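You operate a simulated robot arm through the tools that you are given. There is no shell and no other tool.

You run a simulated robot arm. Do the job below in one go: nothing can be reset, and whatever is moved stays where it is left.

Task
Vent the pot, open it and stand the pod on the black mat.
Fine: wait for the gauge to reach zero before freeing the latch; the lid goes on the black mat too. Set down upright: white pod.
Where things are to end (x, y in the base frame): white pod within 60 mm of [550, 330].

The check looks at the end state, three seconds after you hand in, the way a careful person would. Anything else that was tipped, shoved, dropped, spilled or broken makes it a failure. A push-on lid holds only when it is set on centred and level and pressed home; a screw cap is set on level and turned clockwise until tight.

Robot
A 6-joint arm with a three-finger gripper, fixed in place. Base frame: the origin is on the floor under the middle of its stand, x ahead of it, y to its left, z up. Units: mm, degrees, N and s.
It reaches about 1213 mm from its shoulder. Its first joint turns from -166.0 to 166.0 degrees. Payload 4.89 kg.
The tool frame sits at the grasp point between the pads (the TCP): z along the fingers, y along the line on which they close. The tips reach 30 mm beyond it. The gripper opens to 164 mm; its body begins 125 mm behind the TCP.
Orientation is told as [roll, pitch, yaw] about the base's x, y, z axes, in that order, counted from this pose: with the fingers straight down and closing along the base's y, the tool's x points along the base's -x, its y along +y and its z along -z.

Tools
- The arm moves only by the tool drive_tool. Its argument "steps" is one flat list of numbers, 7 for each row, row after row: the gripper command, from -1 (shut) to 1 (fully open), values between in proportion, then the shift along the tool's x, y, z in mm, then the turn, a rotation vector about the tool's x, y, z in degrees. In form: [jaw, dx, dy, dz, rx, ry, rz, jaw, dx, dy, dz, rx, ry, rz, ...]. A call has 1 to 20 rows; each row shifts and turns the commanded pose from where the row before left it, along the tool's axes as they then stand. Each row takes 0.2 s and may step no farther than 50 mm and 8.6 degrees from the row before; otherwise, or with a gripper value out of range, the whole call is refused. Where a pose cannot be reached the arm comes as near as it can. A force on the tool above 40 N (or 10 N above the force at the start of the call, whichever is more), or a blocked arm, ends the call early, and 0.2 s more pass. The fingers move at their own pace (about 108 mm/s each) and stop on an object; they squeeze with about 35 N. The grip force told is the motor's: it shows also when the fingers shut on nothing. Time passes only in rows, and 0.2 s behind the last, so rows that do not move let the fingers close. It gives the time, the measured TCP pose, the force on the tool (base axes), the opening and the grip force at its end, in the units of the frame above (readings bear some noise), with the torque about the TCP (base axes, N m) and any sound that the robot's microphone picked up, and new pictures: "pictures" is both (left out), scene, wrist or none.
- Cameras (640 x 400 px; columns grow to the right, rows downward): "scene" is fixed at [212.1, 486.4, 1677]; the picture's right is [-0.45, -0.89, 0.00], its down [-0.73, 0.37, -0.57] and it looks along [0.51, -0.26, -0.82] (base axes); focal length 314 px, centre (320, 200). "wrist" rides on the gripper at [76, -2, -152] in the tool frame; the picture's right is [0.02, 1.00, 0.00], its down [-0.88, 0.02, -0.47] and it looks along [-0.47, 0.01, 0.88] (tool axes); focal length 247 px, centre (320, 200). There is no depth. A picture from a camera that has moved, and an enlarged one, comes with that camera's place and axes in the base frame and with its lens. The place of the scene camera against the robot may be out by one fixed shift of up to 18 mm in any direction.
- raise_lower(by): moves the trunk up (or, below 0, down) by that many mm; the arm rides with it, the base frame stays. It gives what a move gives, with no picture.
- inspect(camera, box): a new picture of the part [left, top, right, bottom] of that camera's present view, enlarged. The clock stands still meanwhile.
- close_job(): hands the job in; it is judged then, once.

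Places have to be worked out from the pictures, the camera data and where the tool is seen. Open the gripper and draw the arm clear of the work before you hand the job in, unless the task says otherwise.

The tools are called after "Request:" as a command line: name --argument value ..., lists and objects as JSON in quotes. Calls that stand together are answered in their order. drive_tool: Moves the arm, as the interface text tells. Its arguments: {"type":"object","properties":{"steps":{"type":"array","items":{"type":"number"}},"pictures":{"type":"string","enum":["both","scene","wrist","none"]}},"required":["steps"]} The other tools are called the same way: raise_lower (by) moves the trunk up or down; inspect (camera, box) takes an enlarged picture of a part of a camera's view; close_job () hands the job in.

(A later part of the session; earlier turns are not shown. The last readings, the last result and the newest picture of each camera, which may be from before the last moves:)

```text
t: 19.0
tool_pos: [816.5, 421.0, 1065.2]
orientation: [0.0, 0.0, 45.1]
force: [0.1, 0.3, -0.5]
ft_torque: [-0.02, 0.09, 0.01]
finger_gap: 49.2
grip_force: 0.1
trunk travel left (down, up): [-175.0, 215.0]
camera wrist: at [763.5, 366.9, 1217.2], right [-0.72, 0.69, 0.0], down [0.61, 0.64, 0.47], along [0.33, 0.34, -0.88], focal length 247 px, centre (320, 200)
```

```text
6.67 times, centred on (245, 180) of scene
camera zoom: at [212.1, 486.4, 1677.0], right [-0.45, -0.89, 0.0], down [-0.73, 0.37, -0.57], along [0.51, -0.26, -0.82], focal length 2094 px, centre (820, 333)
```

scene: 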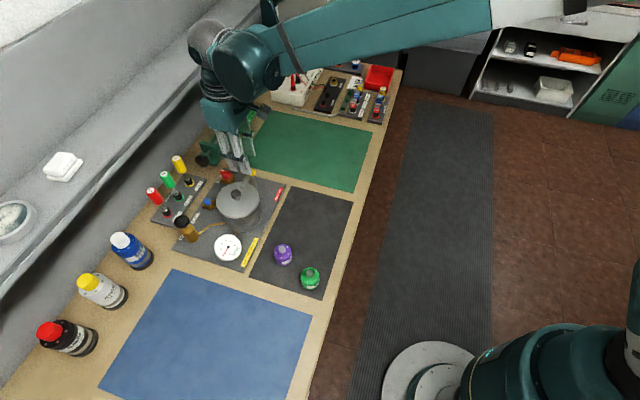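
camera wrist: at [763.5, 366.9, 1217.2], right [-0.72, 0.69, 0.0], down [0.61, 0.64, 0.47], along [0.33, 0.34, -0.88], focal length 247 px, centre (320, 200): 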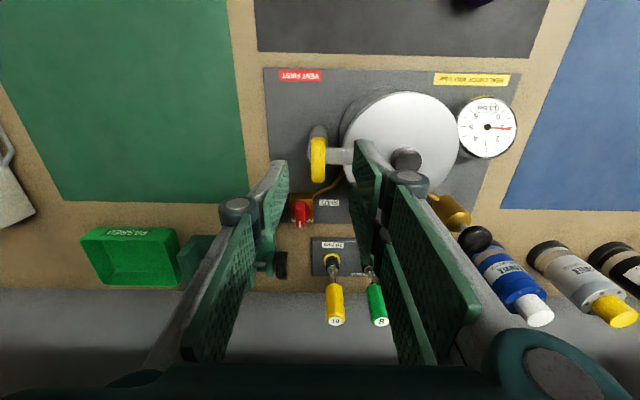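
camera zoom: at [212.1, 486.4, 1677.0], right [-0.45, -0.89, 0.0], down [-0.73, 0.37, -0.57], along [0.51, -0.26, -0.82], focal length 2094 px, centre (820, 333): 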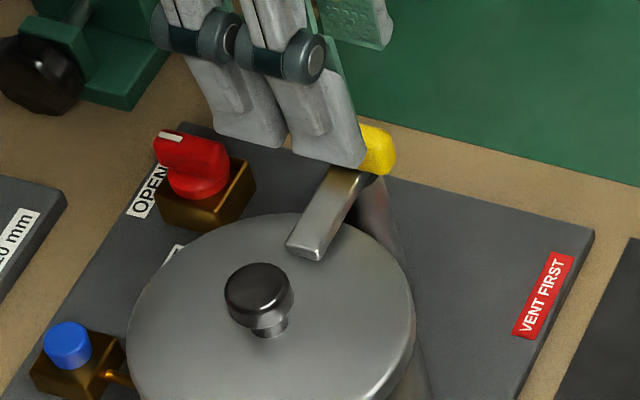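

The gauge is at 1.1 bar. The latch grip is centred under the fingers to within about 2 mm, and the arm over the lid is near z≈985. I wait here without touching the latch until the gauge is at zero.

Request:
drive_tool --steps '[-0.4, 0, -1.7, 0, 0, 0, 0, -0.4, 0, 0, 0, 0, 0, 0, -0.4, 0, 0, 0, 0, 0, 0, -0.4, 0, 0, 0, 0, 0, 0, -0.4, 0, 0, 0, 0, 0, 0, -0.4, 0, 0, 0, 0, 0, 0, -0.4, 0, 0, 0, 0, 0, 0, -0.4, 0, 0, 0, 0, 0, 0, -0.4, 0, 0, 0, 0, 0, 0, -0.4, 0, 0, 0, 0, 0, 0, -0.4, 0, 0, 0, 0, 0, 0, -0.4, 0, 0, 0, 0, 0, 0, -0.4, 0, 0, 0, 0, 0, 0, -0.4, 0, 0, 0, 0, 0, 0, -0.4, 0, 0, 0, 0, 0, 0, -0.4, 0, 0, 0, 0, 0, 0, -0.4, 0, 0, 0, 0, 0, 0, -0.4, 0, 0, 0, 0, 0, 0, -0.4, 0, 0, 0, 0, 0, 0, -0.4, 0, 0, 0, 0, 0, 0]' --pictures "none"

Request:
inspect --camera "scene" --box '[200, 220, 260, 270]'

```text
t: 23.2
tool_pos: [818.5, 419.8, 1065.4]
orientation: [0.0, 0.0, 45.1]
force: [0.0, -0.3, 0.3]
ft_torque: [0.02, 0.03, 0.02]
finger_gap: 49.4
grip_force: 0.1
trunk travel left (down, up): [-175.0, 215.0]
```

```text
8.00 times, centred on (230, 245) of scene
camera zoom: at [212.1, 486.4, 1677.0], right [-0.45, -0.89, 0.0], down [-0.73, 0.37, -0.57], along [0.51, -0.26, -0.82], focal length 2513 px, centre (1040, -160)
```

zoom: 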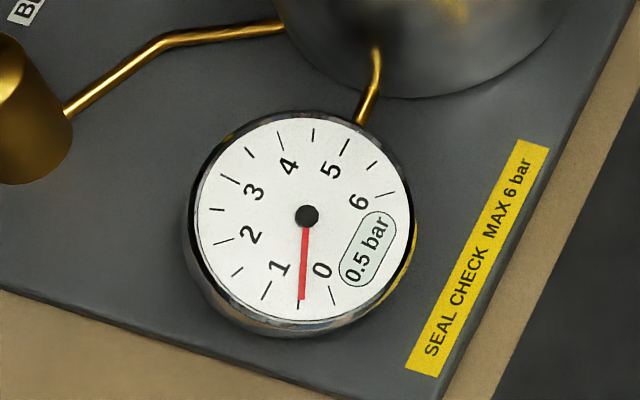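

The gauge is down to 0.5 bar and still falling. I keep waiting.

Request:
drive_tool --steps '[-0.4, 0, 0, 0, 0, 0, 0, -0.4, 0, 0, 0, 0, 0, 0, -0.4, 0, 0, 0, 0, 0, 0, -0.4, 0, 0, 0, 0, 0, 0, -0.4, 0, 0, 0, 0, 0, 0, -0.4, 0, 0, 0, 0, 0, 0, -0.4, 0, 0, 0, 0, 0, 0, -0.4, 0, 0, 0, 0, 0, 0, -0.4, 0, 0, 0, 0, 0, 0, -0.4, 0, 0, 0, 0, 0, 0, -0.4, 0, 0, 0, 0, 0, 0, -0.4, 0, 0, 0, 0, 0, 0, -0.4, 0, 0, 0, 0, 0, 0, -0.4, 0, 0, 0, 0, 0, 0, -0.4, 0, 0, 0, 0, 0, 0, -0.4, 0, 0, 0, 0, 0, 0, -0.4, 0, 0, 0, 0, 0, 0, -0.4, 0, 0, 0, 0, 0, 0, -0.4, 0, 0, 0, 0, 0, 0, -0.4, 0, 0, 0, 0, 0, 0]' --pictures "none"

Request:
drive_tool --steps '[-0.4, 0, 0, 0, 0, 0, 0, -0.4, 0, 0, 0, 0, 0, 0, -0.4, 0, 0, 0, 0, 0, 0, -0.4, 0, 0, 0, 0, 0, 0, -0.4, 0, 0, 0, 0, 0, 0, -0.4, 0, 0, 0, 0, 0, 0, -0.4, 0, 0, 0, 0, 0, 0, -0.4, 0, 0, 0, 0, 0, 0, -0.4, 0, 0, 0, 0, 0, 0, -0.4, 0, 0, 0, 0, 0, 0, -0.4, 0, 0, 0, 0, 0, 0, -0.4, 0, 0, 0, 0, 0, 0, -0.4, 0, 0, 0, 0, 0, 0, -0.4, 0, 0, 0, 0, 0, 0, -0.4, 0, 0, 0, 0, 0, 0, -0.4, 0, 0, 0, 0, 0, 0, -0.4, 0, 0, 0, 0, 0, 0, -0.4, 0, 0, 0, 0, 0, 0, -0.4, 0, 0, 0, 0, 0, 0, -0.4, 0, 0, 0, 0, 0, 0]' --pictures "none"

Request:
inspect --camera "scene" --box '[200, 220, 260, 270]'

```text
t: 27.4
tool_pos: [819.4, 418.9, 1064.7]
orientation: [0.0, 0.0, 45.0]
force: [-0.7, -0.1, -0.8]
ft_torque: [-0.01, 0.01, 0.01]
finger_gap: 49.4
grip_force: 0.0
trunk travel left (down, up): [-175.0, 215.0]
```

```text
t: 31.6
tool_pos: [818.3, 419.3, 1064.6]
orientation: [0.0, -0.1, 45.1]
force: [-1.0, 0.2, -0.4]
ft_torque: [0.0, -0.02, 0.03]
finger_gap: 49.2
grip_force: 0.1
trunk travel left (down, up): [-175.0, 215.0]
```

```text
8.00 times, centred on (230, 245) of scene
camera zoom: at [212.1, 486.4, 1677.0], right [-0.45, -0.89, 0.0], down [-0.73, 0.37, -0.57], along [0.51, -0.26, -0.82], focal length 2513 px, centre (1040, -160)
```

zoom: 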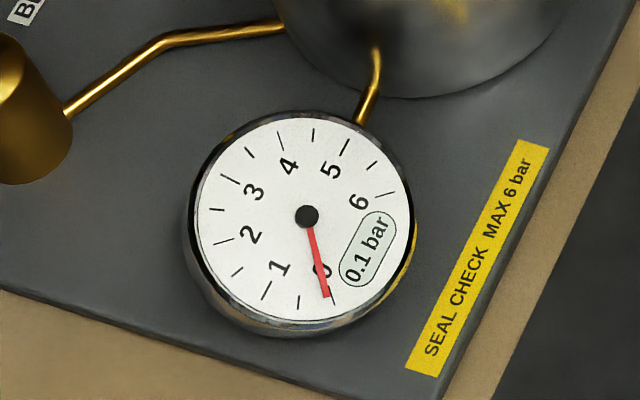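

The gauge still shows 0.1 bar, so I wait for a full zero.

Request:
drive_tool --steps '[-0.4, 0, 0, 0, 0, 0, 0, -0.4, 0, 0, 0, 0, 0, 0, -0.4, 0, 0, 0, 0, 0, 0, -0.4, 0, 0, 0, 0, 0, 0, -0.4, 0, 0, 0, 0, 0, 0, -0.4, 0, 0, 0, 0, 0, 0, -0.4, 0, 0, 0, 0, 0, 0, -0.4, 0, 0, 0, 0, 0, 0, -0.4, 0, 0, 0, 0, 0, 0, -0.4, 0, 0, 0, 0, 0, 0, -0.4, 0, 0, 0, 0, 0, 0, -0.4, 0, 0, 0, 0, 0, 0, -0.4, 0, 0, 0, 0, 0, 0, -0.4, 0, 0, 0, 0, 0, 0, -0.4, 0, 0, 0, 0, 0, 0, -0.4, 0, 0, 0, 0, 0, 0, -0.4, 0, 0, 0, 0, 0, 0, -0.4, 0, 0, 0, 0, 0, 0, -0.4, 0, 0, 0, 0, 0, 0, -0.4, 0, 0, 0, 0, 0, 0]' --pictures "none"

Request:
drive_tool --steps '[-0.4, 0, 0, 0, 0, 0, 0, -0.4, 0, 0, 0, 0, 0, 0, -0.4, 0, 0, 0, 0, 0, 0, -0.4, 0, 0, 0, 0, 0, 0, -0.4, 0, 0, 0, 0, 0, 0, -0.4, 0, 0, 0, 0, 0, 0, -0.4, 0, 0, 0, 0, 0, 0, -0.4, 0, 0, 0, 0, 0, 0, -0.4, 0, 0, 0, 0, 0, 0, -0.4, 0, 0, 0, 0, 0, 0, -0.4, 0, 0, 0, 0, 0, 0, -0.4, 0, 0, 0, 0, 0, 0, -0.4, 0, 0, 0, 0, 0, 0, -0.4, 0, 0, 0, 0, 0, 0, -0.4, 0, 0, 0, 0, 0, 0, -0.4, 0, 0, 0, 0, 0, 0, -0.4, 0, 0, 0, 0, 0, 0, -0.4, 0, 0, 0, 0, 0, 0, -0.4, 0, 0, 0, 0, 0, 0, -0.4, 0, 0, 0, 0, 0, 0]' --pictures "none"

Request:
inspect --camera "scene" --box '[200, 220, 260, 270]'

Request:
inspect --camera "wrist" --box '[260, 100, 380, 200]'

```text
t: 35.8
tool_pos: [818.3, 419.6, 1066.9]
orientation: [-0.1, 0.0, 44.9]
force: [0.5, -0.2, -0.3]
ft_torque: [0.0, 0.01, -0.02]
finger_gap: 49.0
grip_force: 0.2
trunk travel left (down, up): [-175.0, 215.0]
```

```text
t: 40.0
tool_pos: [818.6, 418.5, 1065.6]
orientation: [0.0, -0.1, 45.0]
force: [0.8, 0.8, -0.1]
ft_torque: [0.0, 0.01, 0.02]
finger_gap: 49.3
grip_force: 0.0
trunk travel left (down, up): [-175.0, 215.0]
```

```text
8.00 times, centred on (230, 245) of scene
camera zoom: at [212.1, 486.4, 1677.0], right [-0.45, -0.89, 0.0], down [-0.73, 0.37, -0.57], along [0.51, -0.26, -0.82], focal length 2513 px, centre (1040, -160)
```

zoom: 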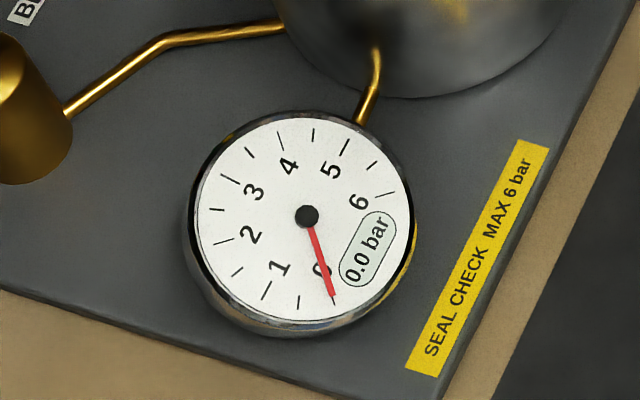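

```text
4.00 times, centred on (320, 150) of wrist
camera zoom: at [764.4, 365.1, 1217.5], right [-0.72, 0.69, 0.0], down [0.61, 0.64, 0.47], along [0.33, 0.34, -0.88], focal length 988 px, centre (320, 400)
```

zoom: 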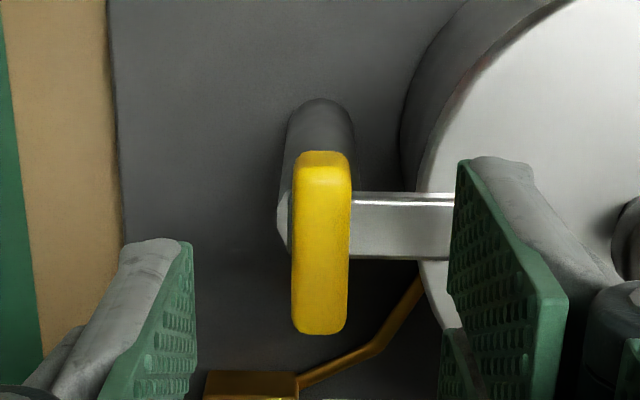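

The gauge now reads 0.0 bar and the needle is on zero. I come down over the grip, keeping the tips above the latch arm, with the jaw still open.

Request:
drive_tool --steps '[-0.4, 0, 0, 18, 0, 0, 0, -0.4, 0, 0, 15, 0, 0, 0, -0.4, 0, 0, 8, 0, 0, 0, -0.4, 0, 0, 0, 0, 0, 0]' --pictures "wrist"

Request:
inspect --camera "wrist" --box '[260, 100, 380, 200]'

Request:
inspect --camera "scene" --box '[215, 150, 275, 200]'

```text
t: 41.0
tool_pos: [818.2, 419.1, 1023.0]
orientation: [-0.1, -0.1, 45.0]
force: [-0.4, 0.4, -0.1]
ft_torque: [0.01, 0.02, -0.02]
finger_gap: 49.3
grip_force: 0.0
trunk travel left (down, up): [-175.0, 215.0]
camera wrist: at [765.4, 364.5, 1175.8], right [-0.72, 0.69, 0.0], down [0.61, 0.64, 0.47], along [0.33, 0.34, -0.88], focal length 247 px, centre (320, 200)
```

wrist: 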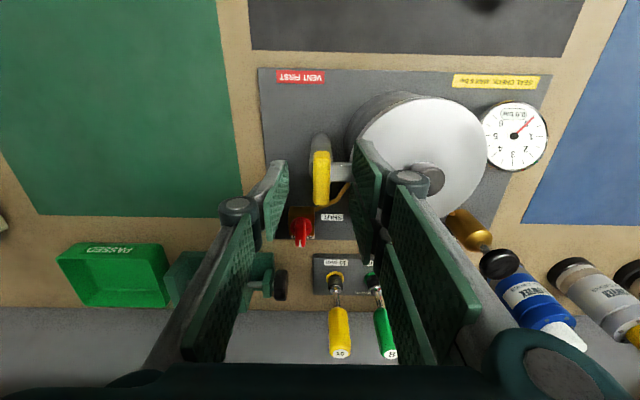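

```text
4.00 times, centred on (320, 150) of wrist
camera zoom: at [765.4, 364.5, 1175.8], right [-0.72, 0.69, 0.0], down [0.61, 0.64, 0.47], along [0.33, 0.34, -0.88], focal length 988 px, centre (320, 400)
```

zoom: 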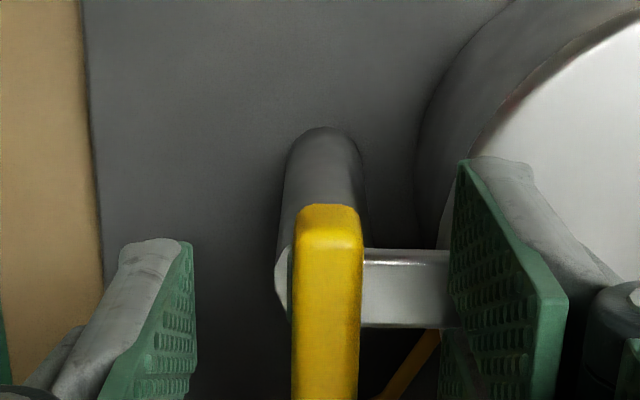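

```text
8.00 times, centred on (245, 175) of scene
camera zoom: at [212.1, 486.4, 1677.0], right [-0.45, -0.89, 0.0], down [-0.73, 0.37, -0.57], along [0.51, -0.26, -0.82], focal length 2513 px, centre (920, 400)
```

zoom: 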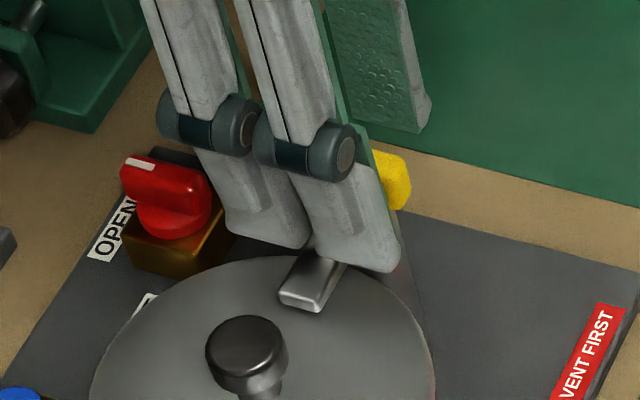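

The two near fingers sit on either side of the arm, with the grip between the pads. I close on the grip.

Request:
drive_tool --steps '[-1, 0, 0, 0, 0, 0, 0, -1, 0, 0, 0, 0, 0, 0, -1, 0, 0, 0, 0, 0, 0]' --pictures "none"

Request:
inspect --camera "wrist" --box '[240, 100, 400, 230]'

Request:
inspect --camera "scene" --box '[215, 150, 275, 200]'

```text
t: 41.8
tool_pos: [818.8, 419.5, 1023.9]
orientation: [0.1, 0.0, 45.0]
force: [-12.8, 6.9, -9.2]
ft_torque: [0.3, 0.26, -0.03]
finger_gap: 12.6
grip_force: 45.3
trunk travel left (down, up): [-175.0, 215.0]
```

```text
3.08 times, centred on (320, 165) of wrist
camera zoom: at [764.6, 365.2, 1175.8], right [-0.72, 0.69, 0.0], down [0.61, 0.64, 0.47], along [0.33, 0.34, -0.88], focal length 760 px, centre (320, 308)
```

zoom: 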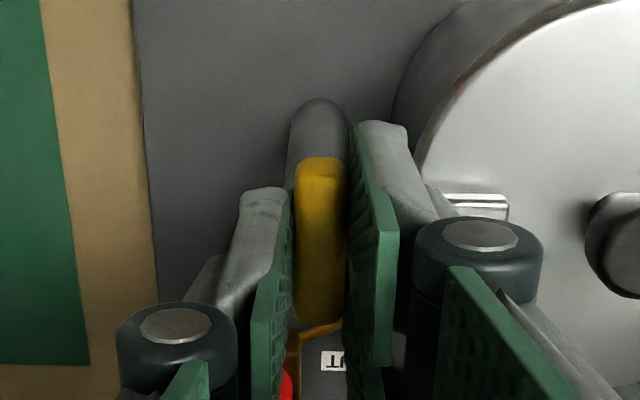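

```text
8.00 times, centred on (245, 175) of scene
camera zoom: at [212.1, 486.4, 1677.0], right [-0.45, -0.89, 0.0], down [-0.73, 0.37, -0.57], along [0.51, -0.26, -0.82], focal length 2513 px, centre (920, 400)
```

zoom: 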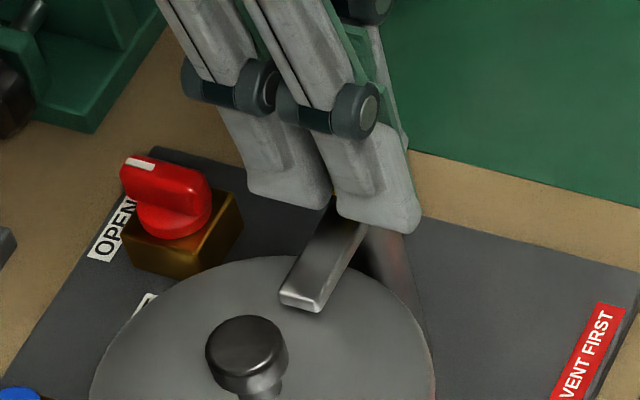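

The grip is held, with the gap at 12.6 mm. I relax about 0.8 mm sideways and try a small 5° turn to learn which way the latch swings freely.

Request:
drive_tool --steps '[-1, 0, 0.8, 0, 0, 0, 0, -1, 0, 0, 0, 0, 0, 2.5, -1, 0, 0, 0, 0, 0, 2.5, -1, 0, 0, 0, 0, 0, 0]' --pictures "none"

Request:
inspect --camera "scene" --box '[215, 150, 275, 200]'

```text
t: 42.8
tool_pos: [818.7, 419.8, 1022.6]
orientation: [0.0, -0.1, 39.9]
force: [-16.1, 2.2, -24.2]
ft_torque: [-0.01, 0.33, -0.02]
finger_gap: 12.7
grip_force: 44.9
trunk travel left (down, up): [-175.0, 215.0]
```

```text
8.00 times, centred on (245, 175) of scene
camera zoom: at [212.1, 486.4, 1677.0], right [-0.45, -0.89, 0.0], down [-0.73, 0.37, -0.57], along [0.51, -0.26, -0.82], focal length 2513 px, centre (920, 400)
```

zoom: 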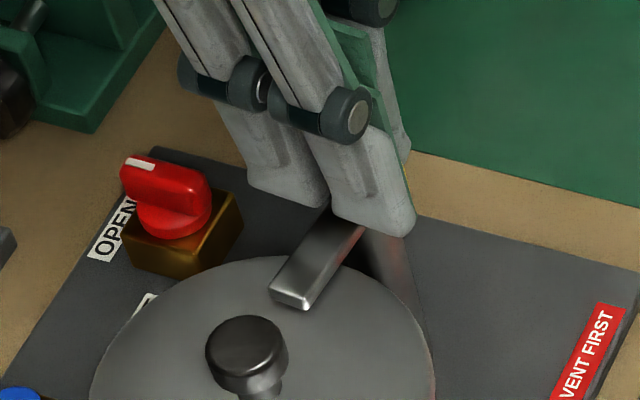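

The latch swings freely clockwise, with hardly any torque. I relax the forces a little and go on turning.

Request:
drive_tool --steps '[-1, 0.6, 0.67, 1, 0, 0, 0, -1, 0, 0, 0, 0, 0, 6, -1, 0, 0, 0, 0, 0, 6, -1, 0, 0, 0, 0, 0, 6, -1, 0, 0, 0, 0, 0, 6, -1, 0, 0, 0, 0, 0, 0]' --pictures "none"

Request:
inspect --camera "scene" --box '[215, 150, 275, 200]'

```text
t: 44.4
tool_pos: [818.1, 420.0, 1022.1]
orientation: [0.0, -0.1, 16.0]
force: [-0.2, 0.9, 11.0]
ft_torque: [-0.16, 0.74, 0.03]
finger_gap: 12.7
grip_force: 45.4
trunk travel left (down, up): [-175.0, 215.0]
stopped in row 6: the force on the tool passed its limit at 41 N (the readings are from after the stop); the commanded pose is now the measured one
```

```text
8.00 times, centred on (245, 175) of scene
camera zoom: at [212.1, 486.4, 1677.0], right [-0.45, -0.89, 0.0], down [-0.73, 0.37, -0.57], along [0.51, -0.26, -0.82], focal length 2513 px, centre (920, 400)
```

zoom: 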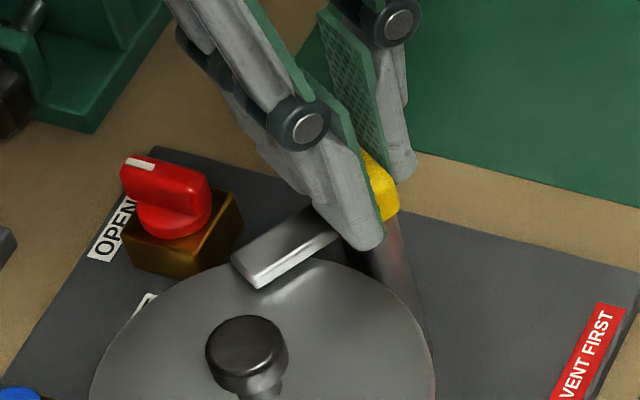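

The force limit tripped at about 29° of swing, after side load built up from a small centre offset. The readings are relaxed now, so I go on in smaller portions and watch the force.

Request:
drive_tool --steps '[-1, 0, 0, 0, 0, 0, 5, -1, 0, 0, 0, 0, 0, 5, -1, 0, 0, 0, 0, 0, 0]' --pictures "none"

Request:
inspect --camera "scene" --box '[215, 150, 275, 200]'

Request:
inspect --camera "wrist" --box '[240, 100, 400, 230]'

```text
t: 45.2
tool_pos: [818.9, 419.2, 1023.4]
orientation: [0.0, -0.1, 6.0]
force: [6.7, 5.3, 21.4]
ft_torque: [0.09, 0.68, 0.03]
finger_gap: 12.7
grip_force: 44.9
trunk travel left (down, up): [-175.0, 215.0]
```

```text
8.00 times, centred on (245, 175) of scene
camera zoom: at [212.1, 486.4, 1677.0], right [-0.45, -0.89, 0.0], down [-0.73, 0.37, -0.57], along [0.51, -0.26, -0.82], focal length 2513 px, centre (920, 400)
```

zoom: 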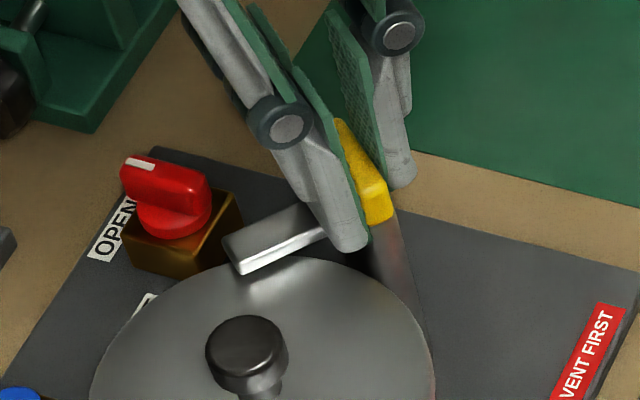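

```text
3.08 times, centred on (320, 165) of wrist
camera zoom: at [741.2, 410.6, 1175.6], right [-0.12, 0.99, 0.0], down [0.87, 0.11, 0.48], along [0.47, 0.06, -0.88], focal length 760 px, centre (320, 308)
```

zoom: 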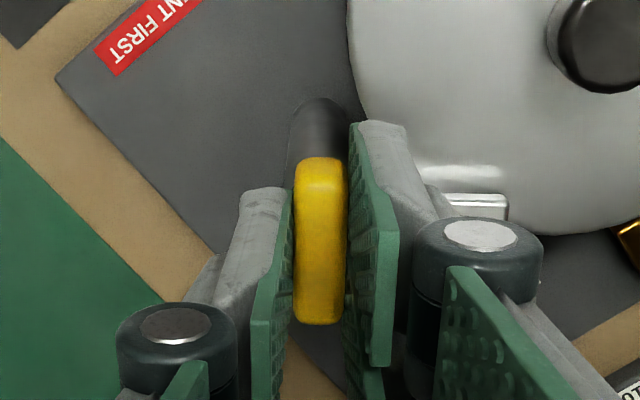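

The arm is now about 39° round and near the lid's edge. I raise 1 mm to ease the vertical load and turn on.

Request:
drive_tool --steps '[-1, 0, 0, -1.2, 0, 0, 0, -1, 0, 0, 0, 0, 0, 5, -1, 0, 0, 0, 0, 0, 5, -1, 0, 0, 0, 0, 0, 5, -1, 0, 0, 0, 0, 0, 0]' --pictures "none"

Request:
inspect --camera "scene" --box '[215, 150, 275, 200]'

```text
t: 46.4
tool_pos: [818.2, 419.5, 1023.7]
orientation: [0.1, 0.1, -9.1]
force: [-6.3, -5.8, -10.2]
ft_torque: [-0.31, -0.42, 0.02]
finger_gap: 13.0
grip_force: 44.7
trunk travel left (down, up): [-175.0, 215.0]
```

```text
8.00 times, centred on (245, 175) of scene
camera zoom: at [212.1, 486.4, 1677.0], right [-0.45, -0.89, 0.0], down [-0.73, 0.37, -0.57], along [0.51, -0.26, -0.82], focal length 2513 px, centre (920, 400)
```

zoom: 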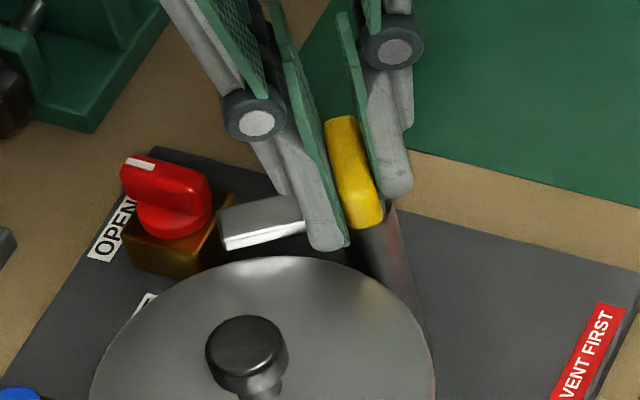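

That is 54°, and the arm tip is leaving the lid. I turn on toward 90°.

Request:
drive_tool --steps '[-1, 0, 0, 0.3, 0, 0, 5, -1, 0, 0, 0, 0, 0, 5, -1, 0, 0, 0, 0, 0, 5, -1, 0, 0, 0, 0, 0, 5, -1, 0, 0, 0, 0, 0, 0]' --pictures "none"

Request:
inspect --camera "scene" --box '[215, 150, 275, 200]'

```text
t: 47.6
tool_pos: [817.8, 419.6, 1023.9]
orientation: [0.1, 0.1, -29.2]
force: [-12.5, -9.3, -12.4]
ft_torque: [-0.14, 0.63, 0.01]
finger_gap: 12.9
grip_force: 44.9
trunk travel left (down, up): [-175.0, 215.0]
```

```text
8.00 times, centred on (245, 175) of scene
camera zoom: at [212.1, 486.4, 1677.0], right [-0.45, -0.89, 0.0], down [-0.73, 0.37, -0.57], along [0.51, -0.26, -0.82], focal length 2513 px, centre (920, 400)
```

zoom: 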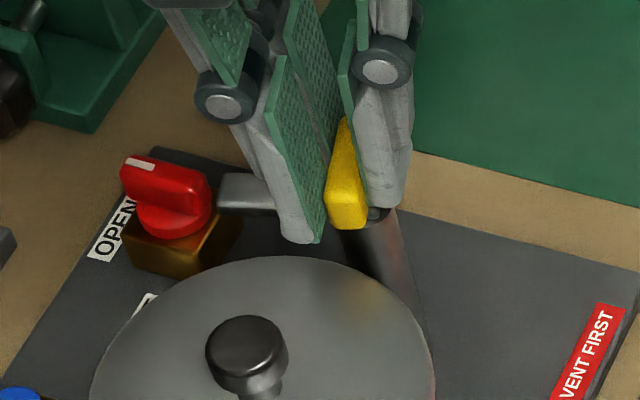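

At 74° the arm is clear of the lid. I relax the side force and finish at about 90°.

Request:
drive_tool --steps '[-1, 0.29, -0.64, 0.4, 0, 0, 0, -1, 0, 0, 0, 0, 0, 5, -1, 0, 0, 0, 0, 0, 5, -1, 0, 0, 0, 0, 0, 5, -1, 0, 0, 0, 0, 0, 0]' --pictures "none"

Request:
inspect --camera "scene" --box '[205, 150, 285, 210]'

Request:
inspect --camera "wrist" --box '[240, 100, 400, 230]'

```text
t: 48.8
tool_pos: [818.8, 418.0, 1023.2]
orientation: [0.1, 0.0, -44.1]
force: [2.1, 6.9, 8.4]
ft_torque: [-0.03, -0.29, 0.01]
finger_gap: 12.9
grip_force: 45.1
trunk travel left (down, up): [-175.0, 215.0]
```

```text
6.67 times, centred on (245, 180) of scene
camera zoom: at [212.1, 486.4, 1677.0], right [-0.45, -0.89, 0.0], down [-0.73, 0.37, -0.57], along [0.51, -0.26, -0.82], focal length 2094 px, centre (820, 333)
```

zoom: 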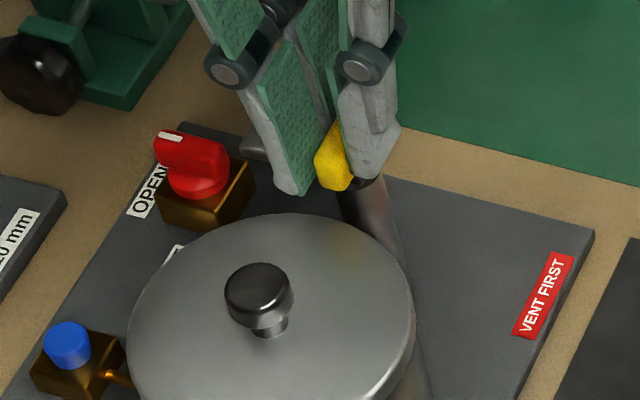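

```text
3.08 times, centred on (320, 165) of wrist
camera zoom: at [761.0, 471.8, 1175.7], right [0.68, 0.73, 0.0], down [0.64, -0.6, 0.47], along [0.35, -0.32, -0.88], focal length 760 px, centre (320, 308)
```

zoom: 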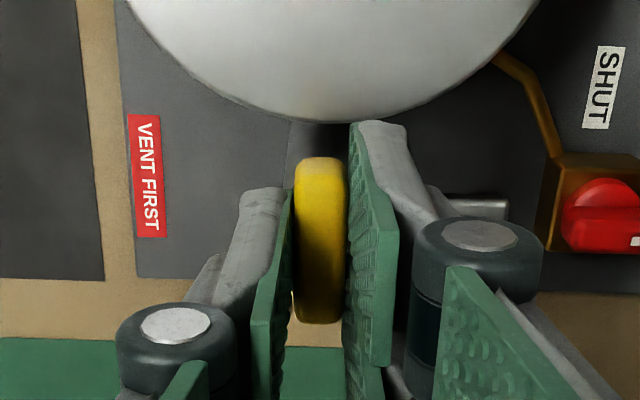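

The latch is swung fully clear, at about 89°. I release it, rise straight up and turn back to look at the knob and the gauge.

Request:
drive_tool --steps '[-0.5, 0, 0, 0, 0, 0, 0, -0.5, 0, 0, 0, 0, 0, 0, -0.5, 0, 0, -20, 0, 0, 0, -0.5, 0, 0, -40, 0, 0, 0, -0.5, 0, 0, -40, 0, 0, 0, -0.5, 0, 0, 0, 0, 0, -8, -0.5, 0, 0, 0, 0, 0, -8, -0.5, 0, 0, 0, 0, 0, -8, -0.5, 0, 0, 0, 0, 0, -8, -0.5, 0, 0, 0, 0, 0, -8, -0.5, 0, 0, 0, 0, 0, -8, -0.5, 0, 0, 0, 0, 0, -8, -0.5, 0, 0, 0, 0, 0, -8, -0.5, 0, 0, 0, 0, 0, -8, -0.5, 0, 0, 0, 0, 0, -8, -0.5, 0, 0, 0, 0, 0, -8, -0.5, 0, 0, 0, 0, 0, -1.1, -0.5, 0, 0, 0, 0, 0, 0]' --pictures "both"

Request:
inspect --camera "scene" --box '[190, 150, 290, 270]'

```text
t: 52.6
tool_pos: [817.9, 419.7, 1122.2]
orientation: [0.1, -0.1, 45.1]
force: [-1.1, 0.6, -0.2]
ft_torque: [0.01, 0.01, 0.02]
finger_gap: 41.1
grip_force: 0.0
trunk travel left (down, up): [-175.0, 215.0]
camera wrist: at [763.6, 364.7, 1275.5], right [-0.72, 0.69, 0.0], down [0.61, 0.64, 0.47], along [0.33, 0.34, -0.88], focal length 247 px, centre (320, 200)
```

scene: 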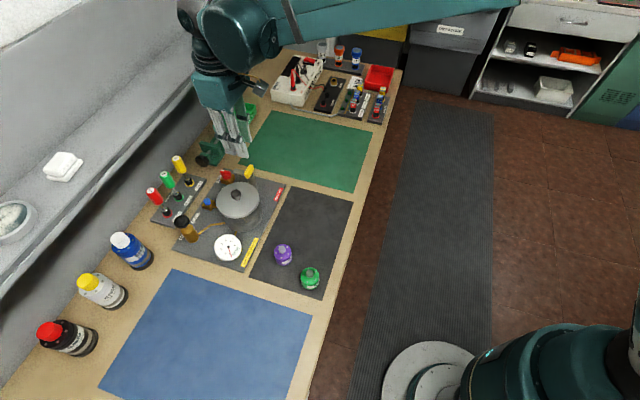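
wrist: 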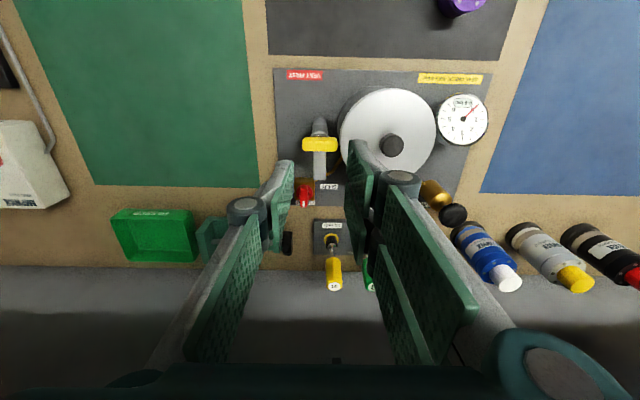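

```text
3.33 times, centred on (240, 210) of scene
camera zoom: at [212.1, 486.4, 1677.0], right [-0.45, -0.89, 0.0], down [-0.73, 0.37, -0.57], along [0.51, -0.26, -0.82], focal length 1047 px, centre (587, 167)
```

zoom: 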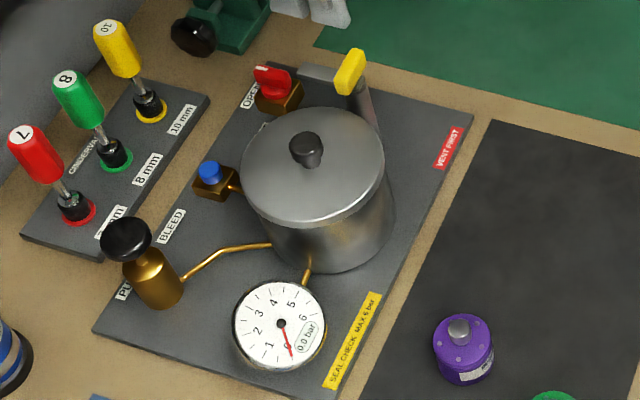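

The latch arm points away from the pot and the gauge holds 0.0. Next I centre above the lid knob and measure it.

Request:
drive_tool --steps '[-0.3, 0, 27.5, 0, 0, 0, 0, -0.3, 0, 27.5, 0, 0, 0, 0, -0.3, 0, 27.5, 0, 0, 0, 0, -0.3, 0, 0, 25, 0, 0, 0, -0.3, 0, 0, 25, 0, 0, 0, -0.3, 0, 0, 0, 0, 0, 0]' --pictures "wrist"

Request:
inspect --camera "wrist" --box '[240, 80, 400, 200]'

Request:
inspect --camera "scene" --box '[200, 150, 280, 230]'

```text
t: 54.0
tool_pos: [759.3, 475.9, 1072.9]
orientation: [-0.1, -0.1, 45.0]
force: [-0.1, -0.5, 0.0]
ft_torque: [-0.02, 0.04, 0.01]
finger_gap: 57.4
grip_force: 0.1
trunk travel left (down, up): [-175.0, 215.0]
camera wrist: at [705.3, 423.0, 1224.9], right [-0.72, 0.69, 0.0], down [0.61, 0.64, 0.47], along [0.33, 0.34, -0.88], focal length 247 px, centre (320, 200)
```

wrist: 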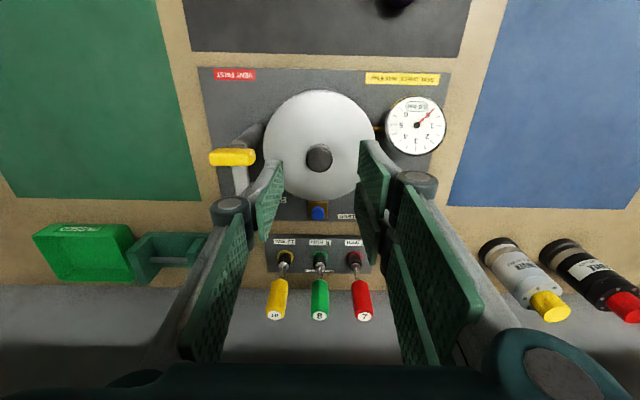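

```text
3.33 times, centred on (320, 140) of wrist
camera zoom: at [705.3, 423.0, 1224.9], right [-0.72, 0.69, 0.0], down [0.61, 0.64, 0.47], along [0.33, 0.34, -0.88], focal length 823 px, centre (320, 400)
```

zoom: 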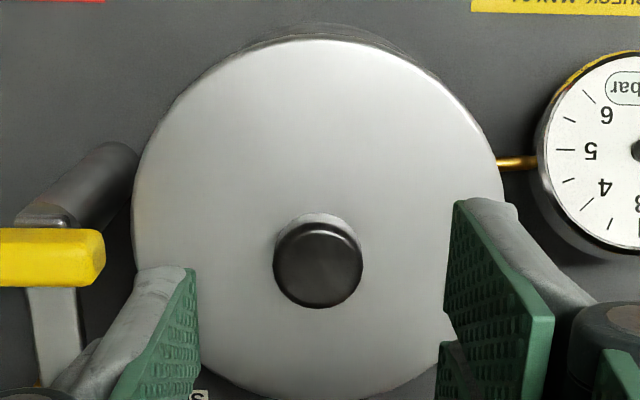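

```text
5.00 times, centred on (240, 190) of scene
camera zoom: at [212.1, 486.4, 1677.0], right [-0.45, -0.89, 0.0], down [-0.73, 0.37, -0.57], along [0.51, -0.26, -0.82], focal length 1571 px, centre (720, 250)
```

zoom: 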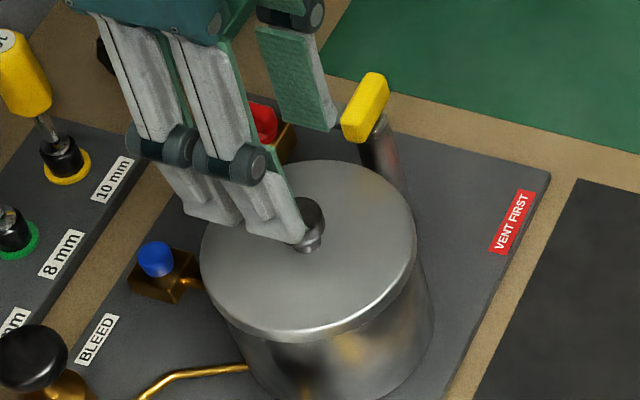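

The knob is about 26 mm across with its top near z≈995, and I'm about 2.5 mm short of it in d. The lid is about 120 mm across with its top near z≈961. Its edge passes very close to the latch grip, so I'll lift a little and shift sideways before lifting high. Now I come down around the knob.

Request:
drive_tool --steps '[-0.48, -2.5, 0, 20, 0, 0, 0, -0.48, 0, 0, 20, 0, 0, 0, -0.48, 0, 0, 15, 0, 0, 0, -0.48, 0, 0, 10, 0, 0, 0, -0.48, 0, 0, 5, 0, 0, 0, -0.48, 0, 0, 0, 0, 0, 0]' --pictures "none"

Request:
inspect --camera "wrist" --box '[240, 100, 400, 220]'

Request:
inspect --camera "scene" --box '[210, 160, 270, 210]'

```text
t: 55.2
tool_pos: [761.3, 477.8, 1008.3]
orientation: [-0.1, -0.2, 45.0]
force: [6.1, -1.8, 28.8]
ft_torque: [-0.29, 0.22, -0.26]
finger_gap: 24.8
grip_force: 35.0
trunk travel left (down, up): [-175.0, 215.0]
stopped in row 6: the force on the tool passed its limit at 51 N (the readings are from after the stop); the commanded pose is now the measured one
```

```text
3.33 times, centred on (320, 160) of wrist
camera zoom: at [707.6, 424.5, 1159.7], right [-0.72, 0.69, 0.0], down [0.61, 0.64, 0.48], along [0.33, 0.34, -0.88], focal length 823 px, centre (320, 333)
```

zoom: 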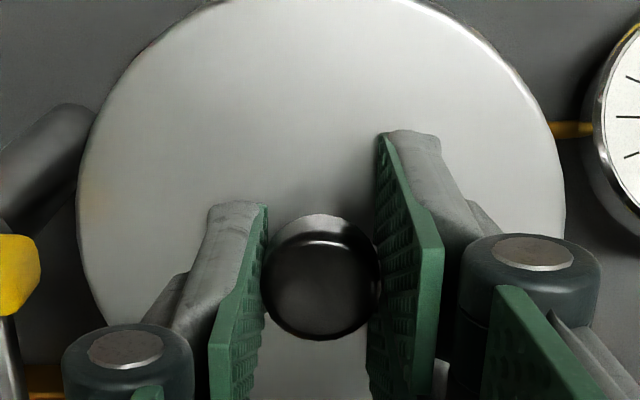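

```text
8.00 times, centred on (240, 185) of scene
camera zoom: at [212.1, 486.4, 1677.0], right [-0.45, -0.89, 0.0], down [-0.73, 0.37, -0.57], along [0.51, -0.26, -0.82], focal length 2513 px, centre (960, 320)
```

zoom: 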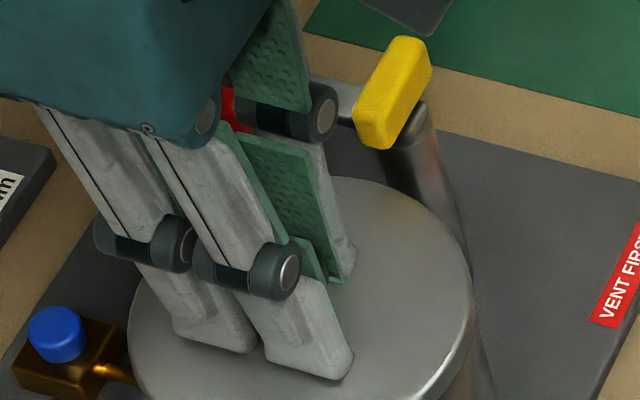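

The tips touched the lid, so its top is higher than I judged, near z≈978, and the call stopped. I rise 4 mm with the jaw slightly open and check that all is relaxed.

Request:
drive_tool --steps '[-0.48, 0, 0, -4, 0, 0, 0, -0.48, 0, 0, 0, 0, 0, 0, -0.48, 0, 0, 0, 0, 0, 0]' --pictures "none"

Request:
inspect --camera "wrist" --box '[240, 100, 400, 220]'

Request:
inspect --camera "scene" --box '[190, 150, 290, 270]'

```text
t: 56.0
tool_pos: [761.0, 480.7, 1009.3]
orientation: [0.0, 0.0, 45.2]
force: [-0.7, 0.2, -0.5]
ft_torque: [0.0, -0.03, -0.01]
finger_gap: 42.8
grip_force: 0.1
trunk travel left (down, up): [-175.0, 215.0]
```

```text
3.33 times, centred on (320, 160) of wrist
camera zoom: at [707.2, 426.2, 1161.8], right [-0.72, 0.69, 0.0], down [0.61, 0.64, 0.48], along [0.33, 0.34, -0.88], focal length 823 px, centre (320, 333)
```

zoom: 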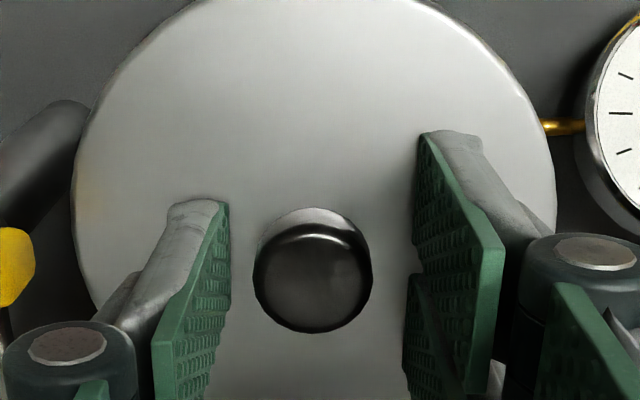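

```text
3.33 times, centred on (240, 210) of scene
camera zoom: at [212.1, 486.4, 1677.0], right [-0.45, -0.89, 0.0], down [-0.73, 0.37, -0.57], along [0.51, -0.26, -0.82], focal length 1047 px, centre (587, 167)
```

zoom: 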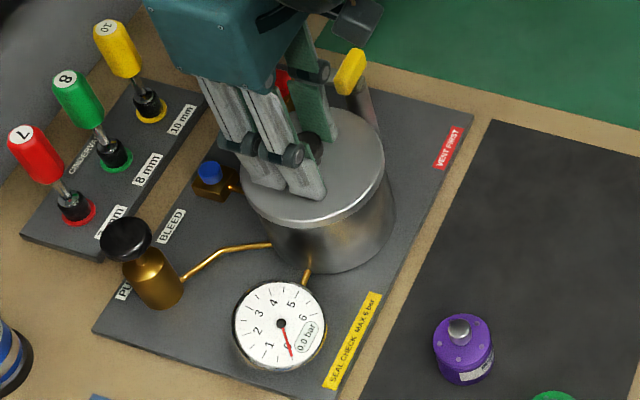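

The force is back to zero with the pads either side of the knob, and nothing has moved. I centre by 2 mm, rise 2 mm and close on the knob.

Request:
drive_tool --steps '[-0.48, 0, -2, -2, 0, 0, 0, -1, 0, 0, 0, 0, 0, 0, -1, 0, 0, 0, 0, 0, 0, -1, 0, 0, 0, 0, 0, 0]' --pictures "none"

Request:
inspect --camera "wrist" --box '[240, 100, 400, 220]'

```text
t: 57.0
tool_pos: [763.7, 480.2, 1012.0]
orientation: [0.0, -0.1, 45.0]
force: [0.1, 0.0, -0.3]
ft_torque: [0.04, 0.01, -0.03]
finger_gap: 24.3
grip_force: 34.8
trunk travel left (down, up): [-175.0, 215.0]
heard: snap
```

```text
3.33 times, centred on (320, 160) of wrist
camera zoom: at [709.1, 424.9, 1163.7], right [-0.72, 0.69, 0.0], down [0.61, 0.64, 0.48], along [0.33, 0.34, -0.88], focal length 823 px, centre (320, 333)
```

zoom: 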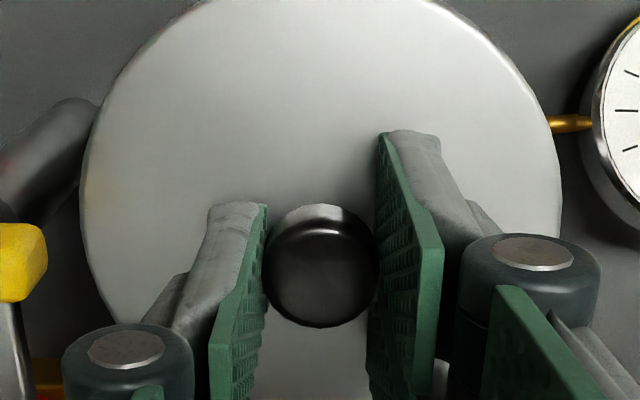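

I heard a snap as the fingers closed on the knob. I look at the scene before lifting.

Request:
inspect --camera "scene" --box '[190, 150, 290, 270]'

Request:
inspect --camera "scene" --box '[205, 160, 275, 235]'

Request:
inspect --camera "wrist" --box '[160, 0, 480, 240]'

```text
3.33 times, centred on (240, 210) of scene
camera zoom: at [212.1, 486.4, 1677.0], right [-0.45, -0.89, 0.0], down [-0.73, 0.37, -0.57], along [0.51, -0.26, -0.82], focal length 1047 px, centre (587, 167)
```

zoom: 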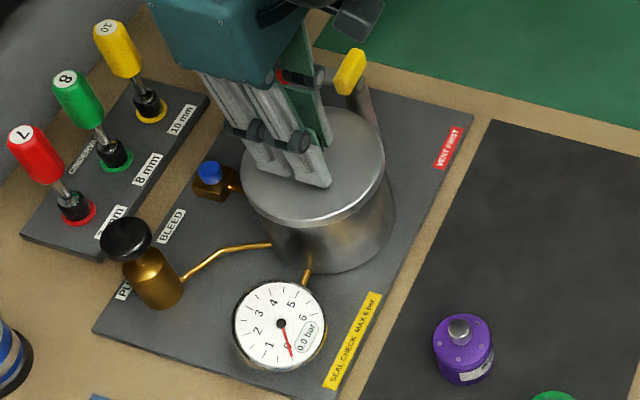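

```text
5.33 times, centred on (240, 198) of scene
camera zoom: at [212.1, 486.4, 1677.0], right [-0.45, -0.89, 0.0], down [-0.73, 0.37, -0.57], along [0.51, -0.26, -0.82], focal length 1675 px, centre (747, 213)
```

zoom: 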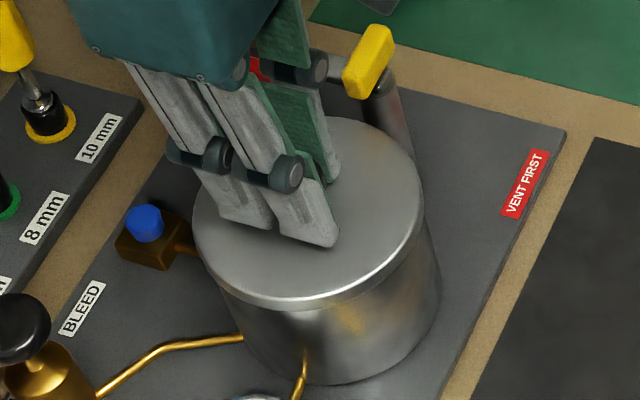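

```text
1.67 times, centred on (320, 120) of wrist
camera zoom: at [709.1, 424.9, 1163.7], right [-0.72, 0.69, 0.0], down [0.61, 0.64, 0.48], along [0.33, 0.34, -0.88], focal length 412 px, centre (320, 333)
```

zoom: 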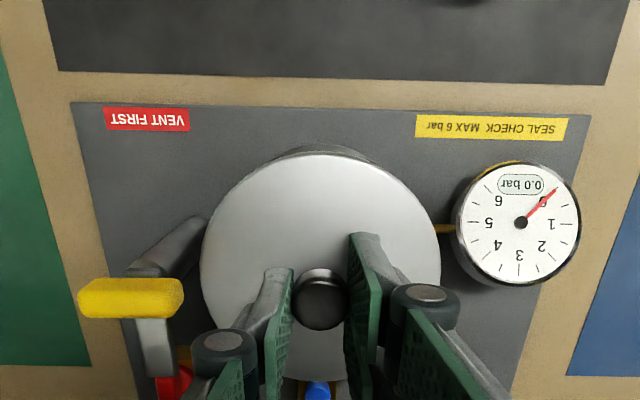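

Nothing looks broken and the forces are zero, so the snap was probably the lid's seal letting go. I lift slowly by 8 mm and check the load.

Request:
drive_tool --steps '[-1, 0, 0, -2, 0, 0, 0, -1, 0, 0, -3, 0, 0, 0, -1, 0, 0, -3, 0, 0, 0, -1, 0, 0, 0, 0, 0, 0]' --pictures "none"

Request:
inspect --camera "scene" --box '[205, 160, 275, 235]'

Request:
inspect --camera "wrist" --box '[240, 80, 400, 220]'

```text
t: 58.0
tool_pos: [762.3, 479.8, 1020.1]
orientation: [0.0, -0.2, 45.0]
force: [-0.4, -0.4, 1.2]
ft_torque: [0.01, -0.08, -0.02]
finger_gap: 24.9
grip_force: 34.8
trunk travel left (down, up): [-175.0, 215.0]
```

```text
5.33 times, centred on (240, 198) of scene
camera zoom: at [212.1, 486.4, 1677.0], right [-0.45, -0.89, 0.0], down [-0.73, 0.37, -0.57], along [0.51, -0.26, -0.82], focal length 1675 px, centre (747, 213)
```

zoom: 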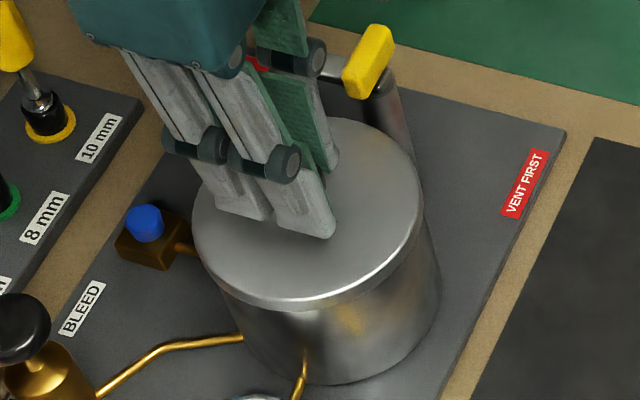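

```text
2.86 times, centred on (320, 150) of wrist
camera zoom: at [708.4, 424.5, 1172.3], right [-0.72, 0.69, 0.0], down [0.61, 0.64, 0.48], along [0.33, 0.34, -0.88], focal length 706 px, centre (320, 343)
```

zoom: 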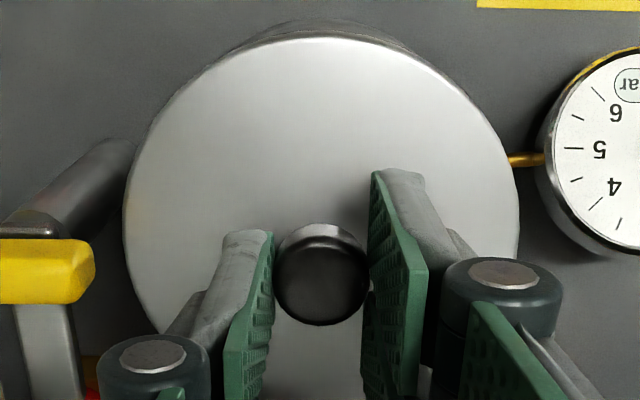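

The lid stayed put while the fingers slid up, and the load is near zero. I look closely at the knob and the lid's edge before trying again.

Request:
inspect --camera "wrist" --box '[290, 140, 350, 190]'

Request:
inspect --camera "scene" --box '[220, 165, 260, 200]'

Request:
inspect --camera "scene" --box '[210, 180, 270, 235]'

```text
8.00 times, centred on (320, 165) of wrist
camera zoom: at [708.4, 424.5, 1172.3], right [-0.72, 0.69, 0.0], down [0.61, 0.64, 0.48], along [0.33, 0.34, -0.88], focal length 1976 px, centre (320, 480)
```

zoom: 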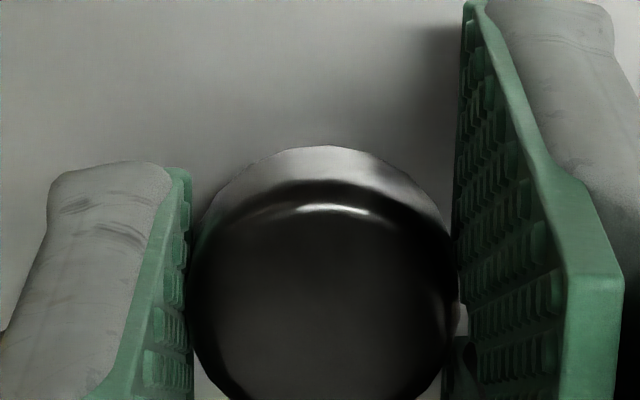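

```text
11.43 times, centred on (240, 182) of scene
camera zoom: at [212.1, 486.4, 1677.0], right [-0.45, -0.89, 0.0], down [-0.73, 0.37, -0.57], along [0.51, -0.26, -0.82], focal length 3590 px, centre (1234, 400)
```

zoom: 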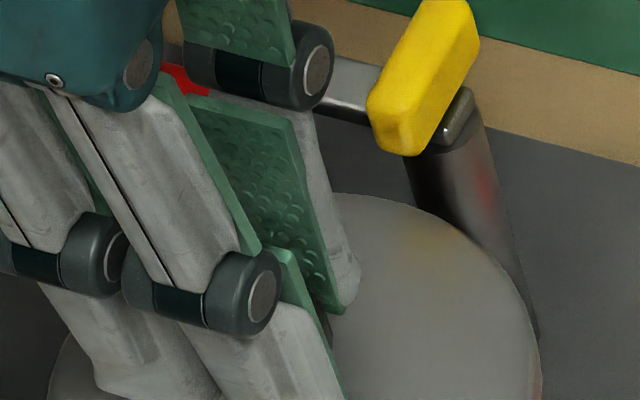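

```text
7.27 times, centred on (240, 208) of scene
camera zoom: at [212.1, 486.4, 1677.0], right [-0.45, -0.89, 0.0], down [-0.73, 0.37, -0.57], along [0.51, -0.26, -0.82], focal length 2284 px, centre (902, 146)
```

zoom: 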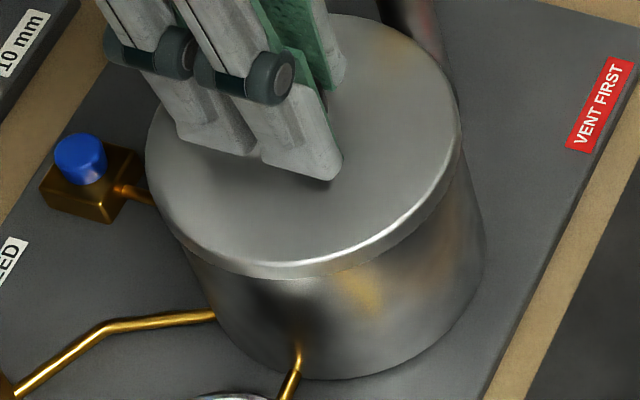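

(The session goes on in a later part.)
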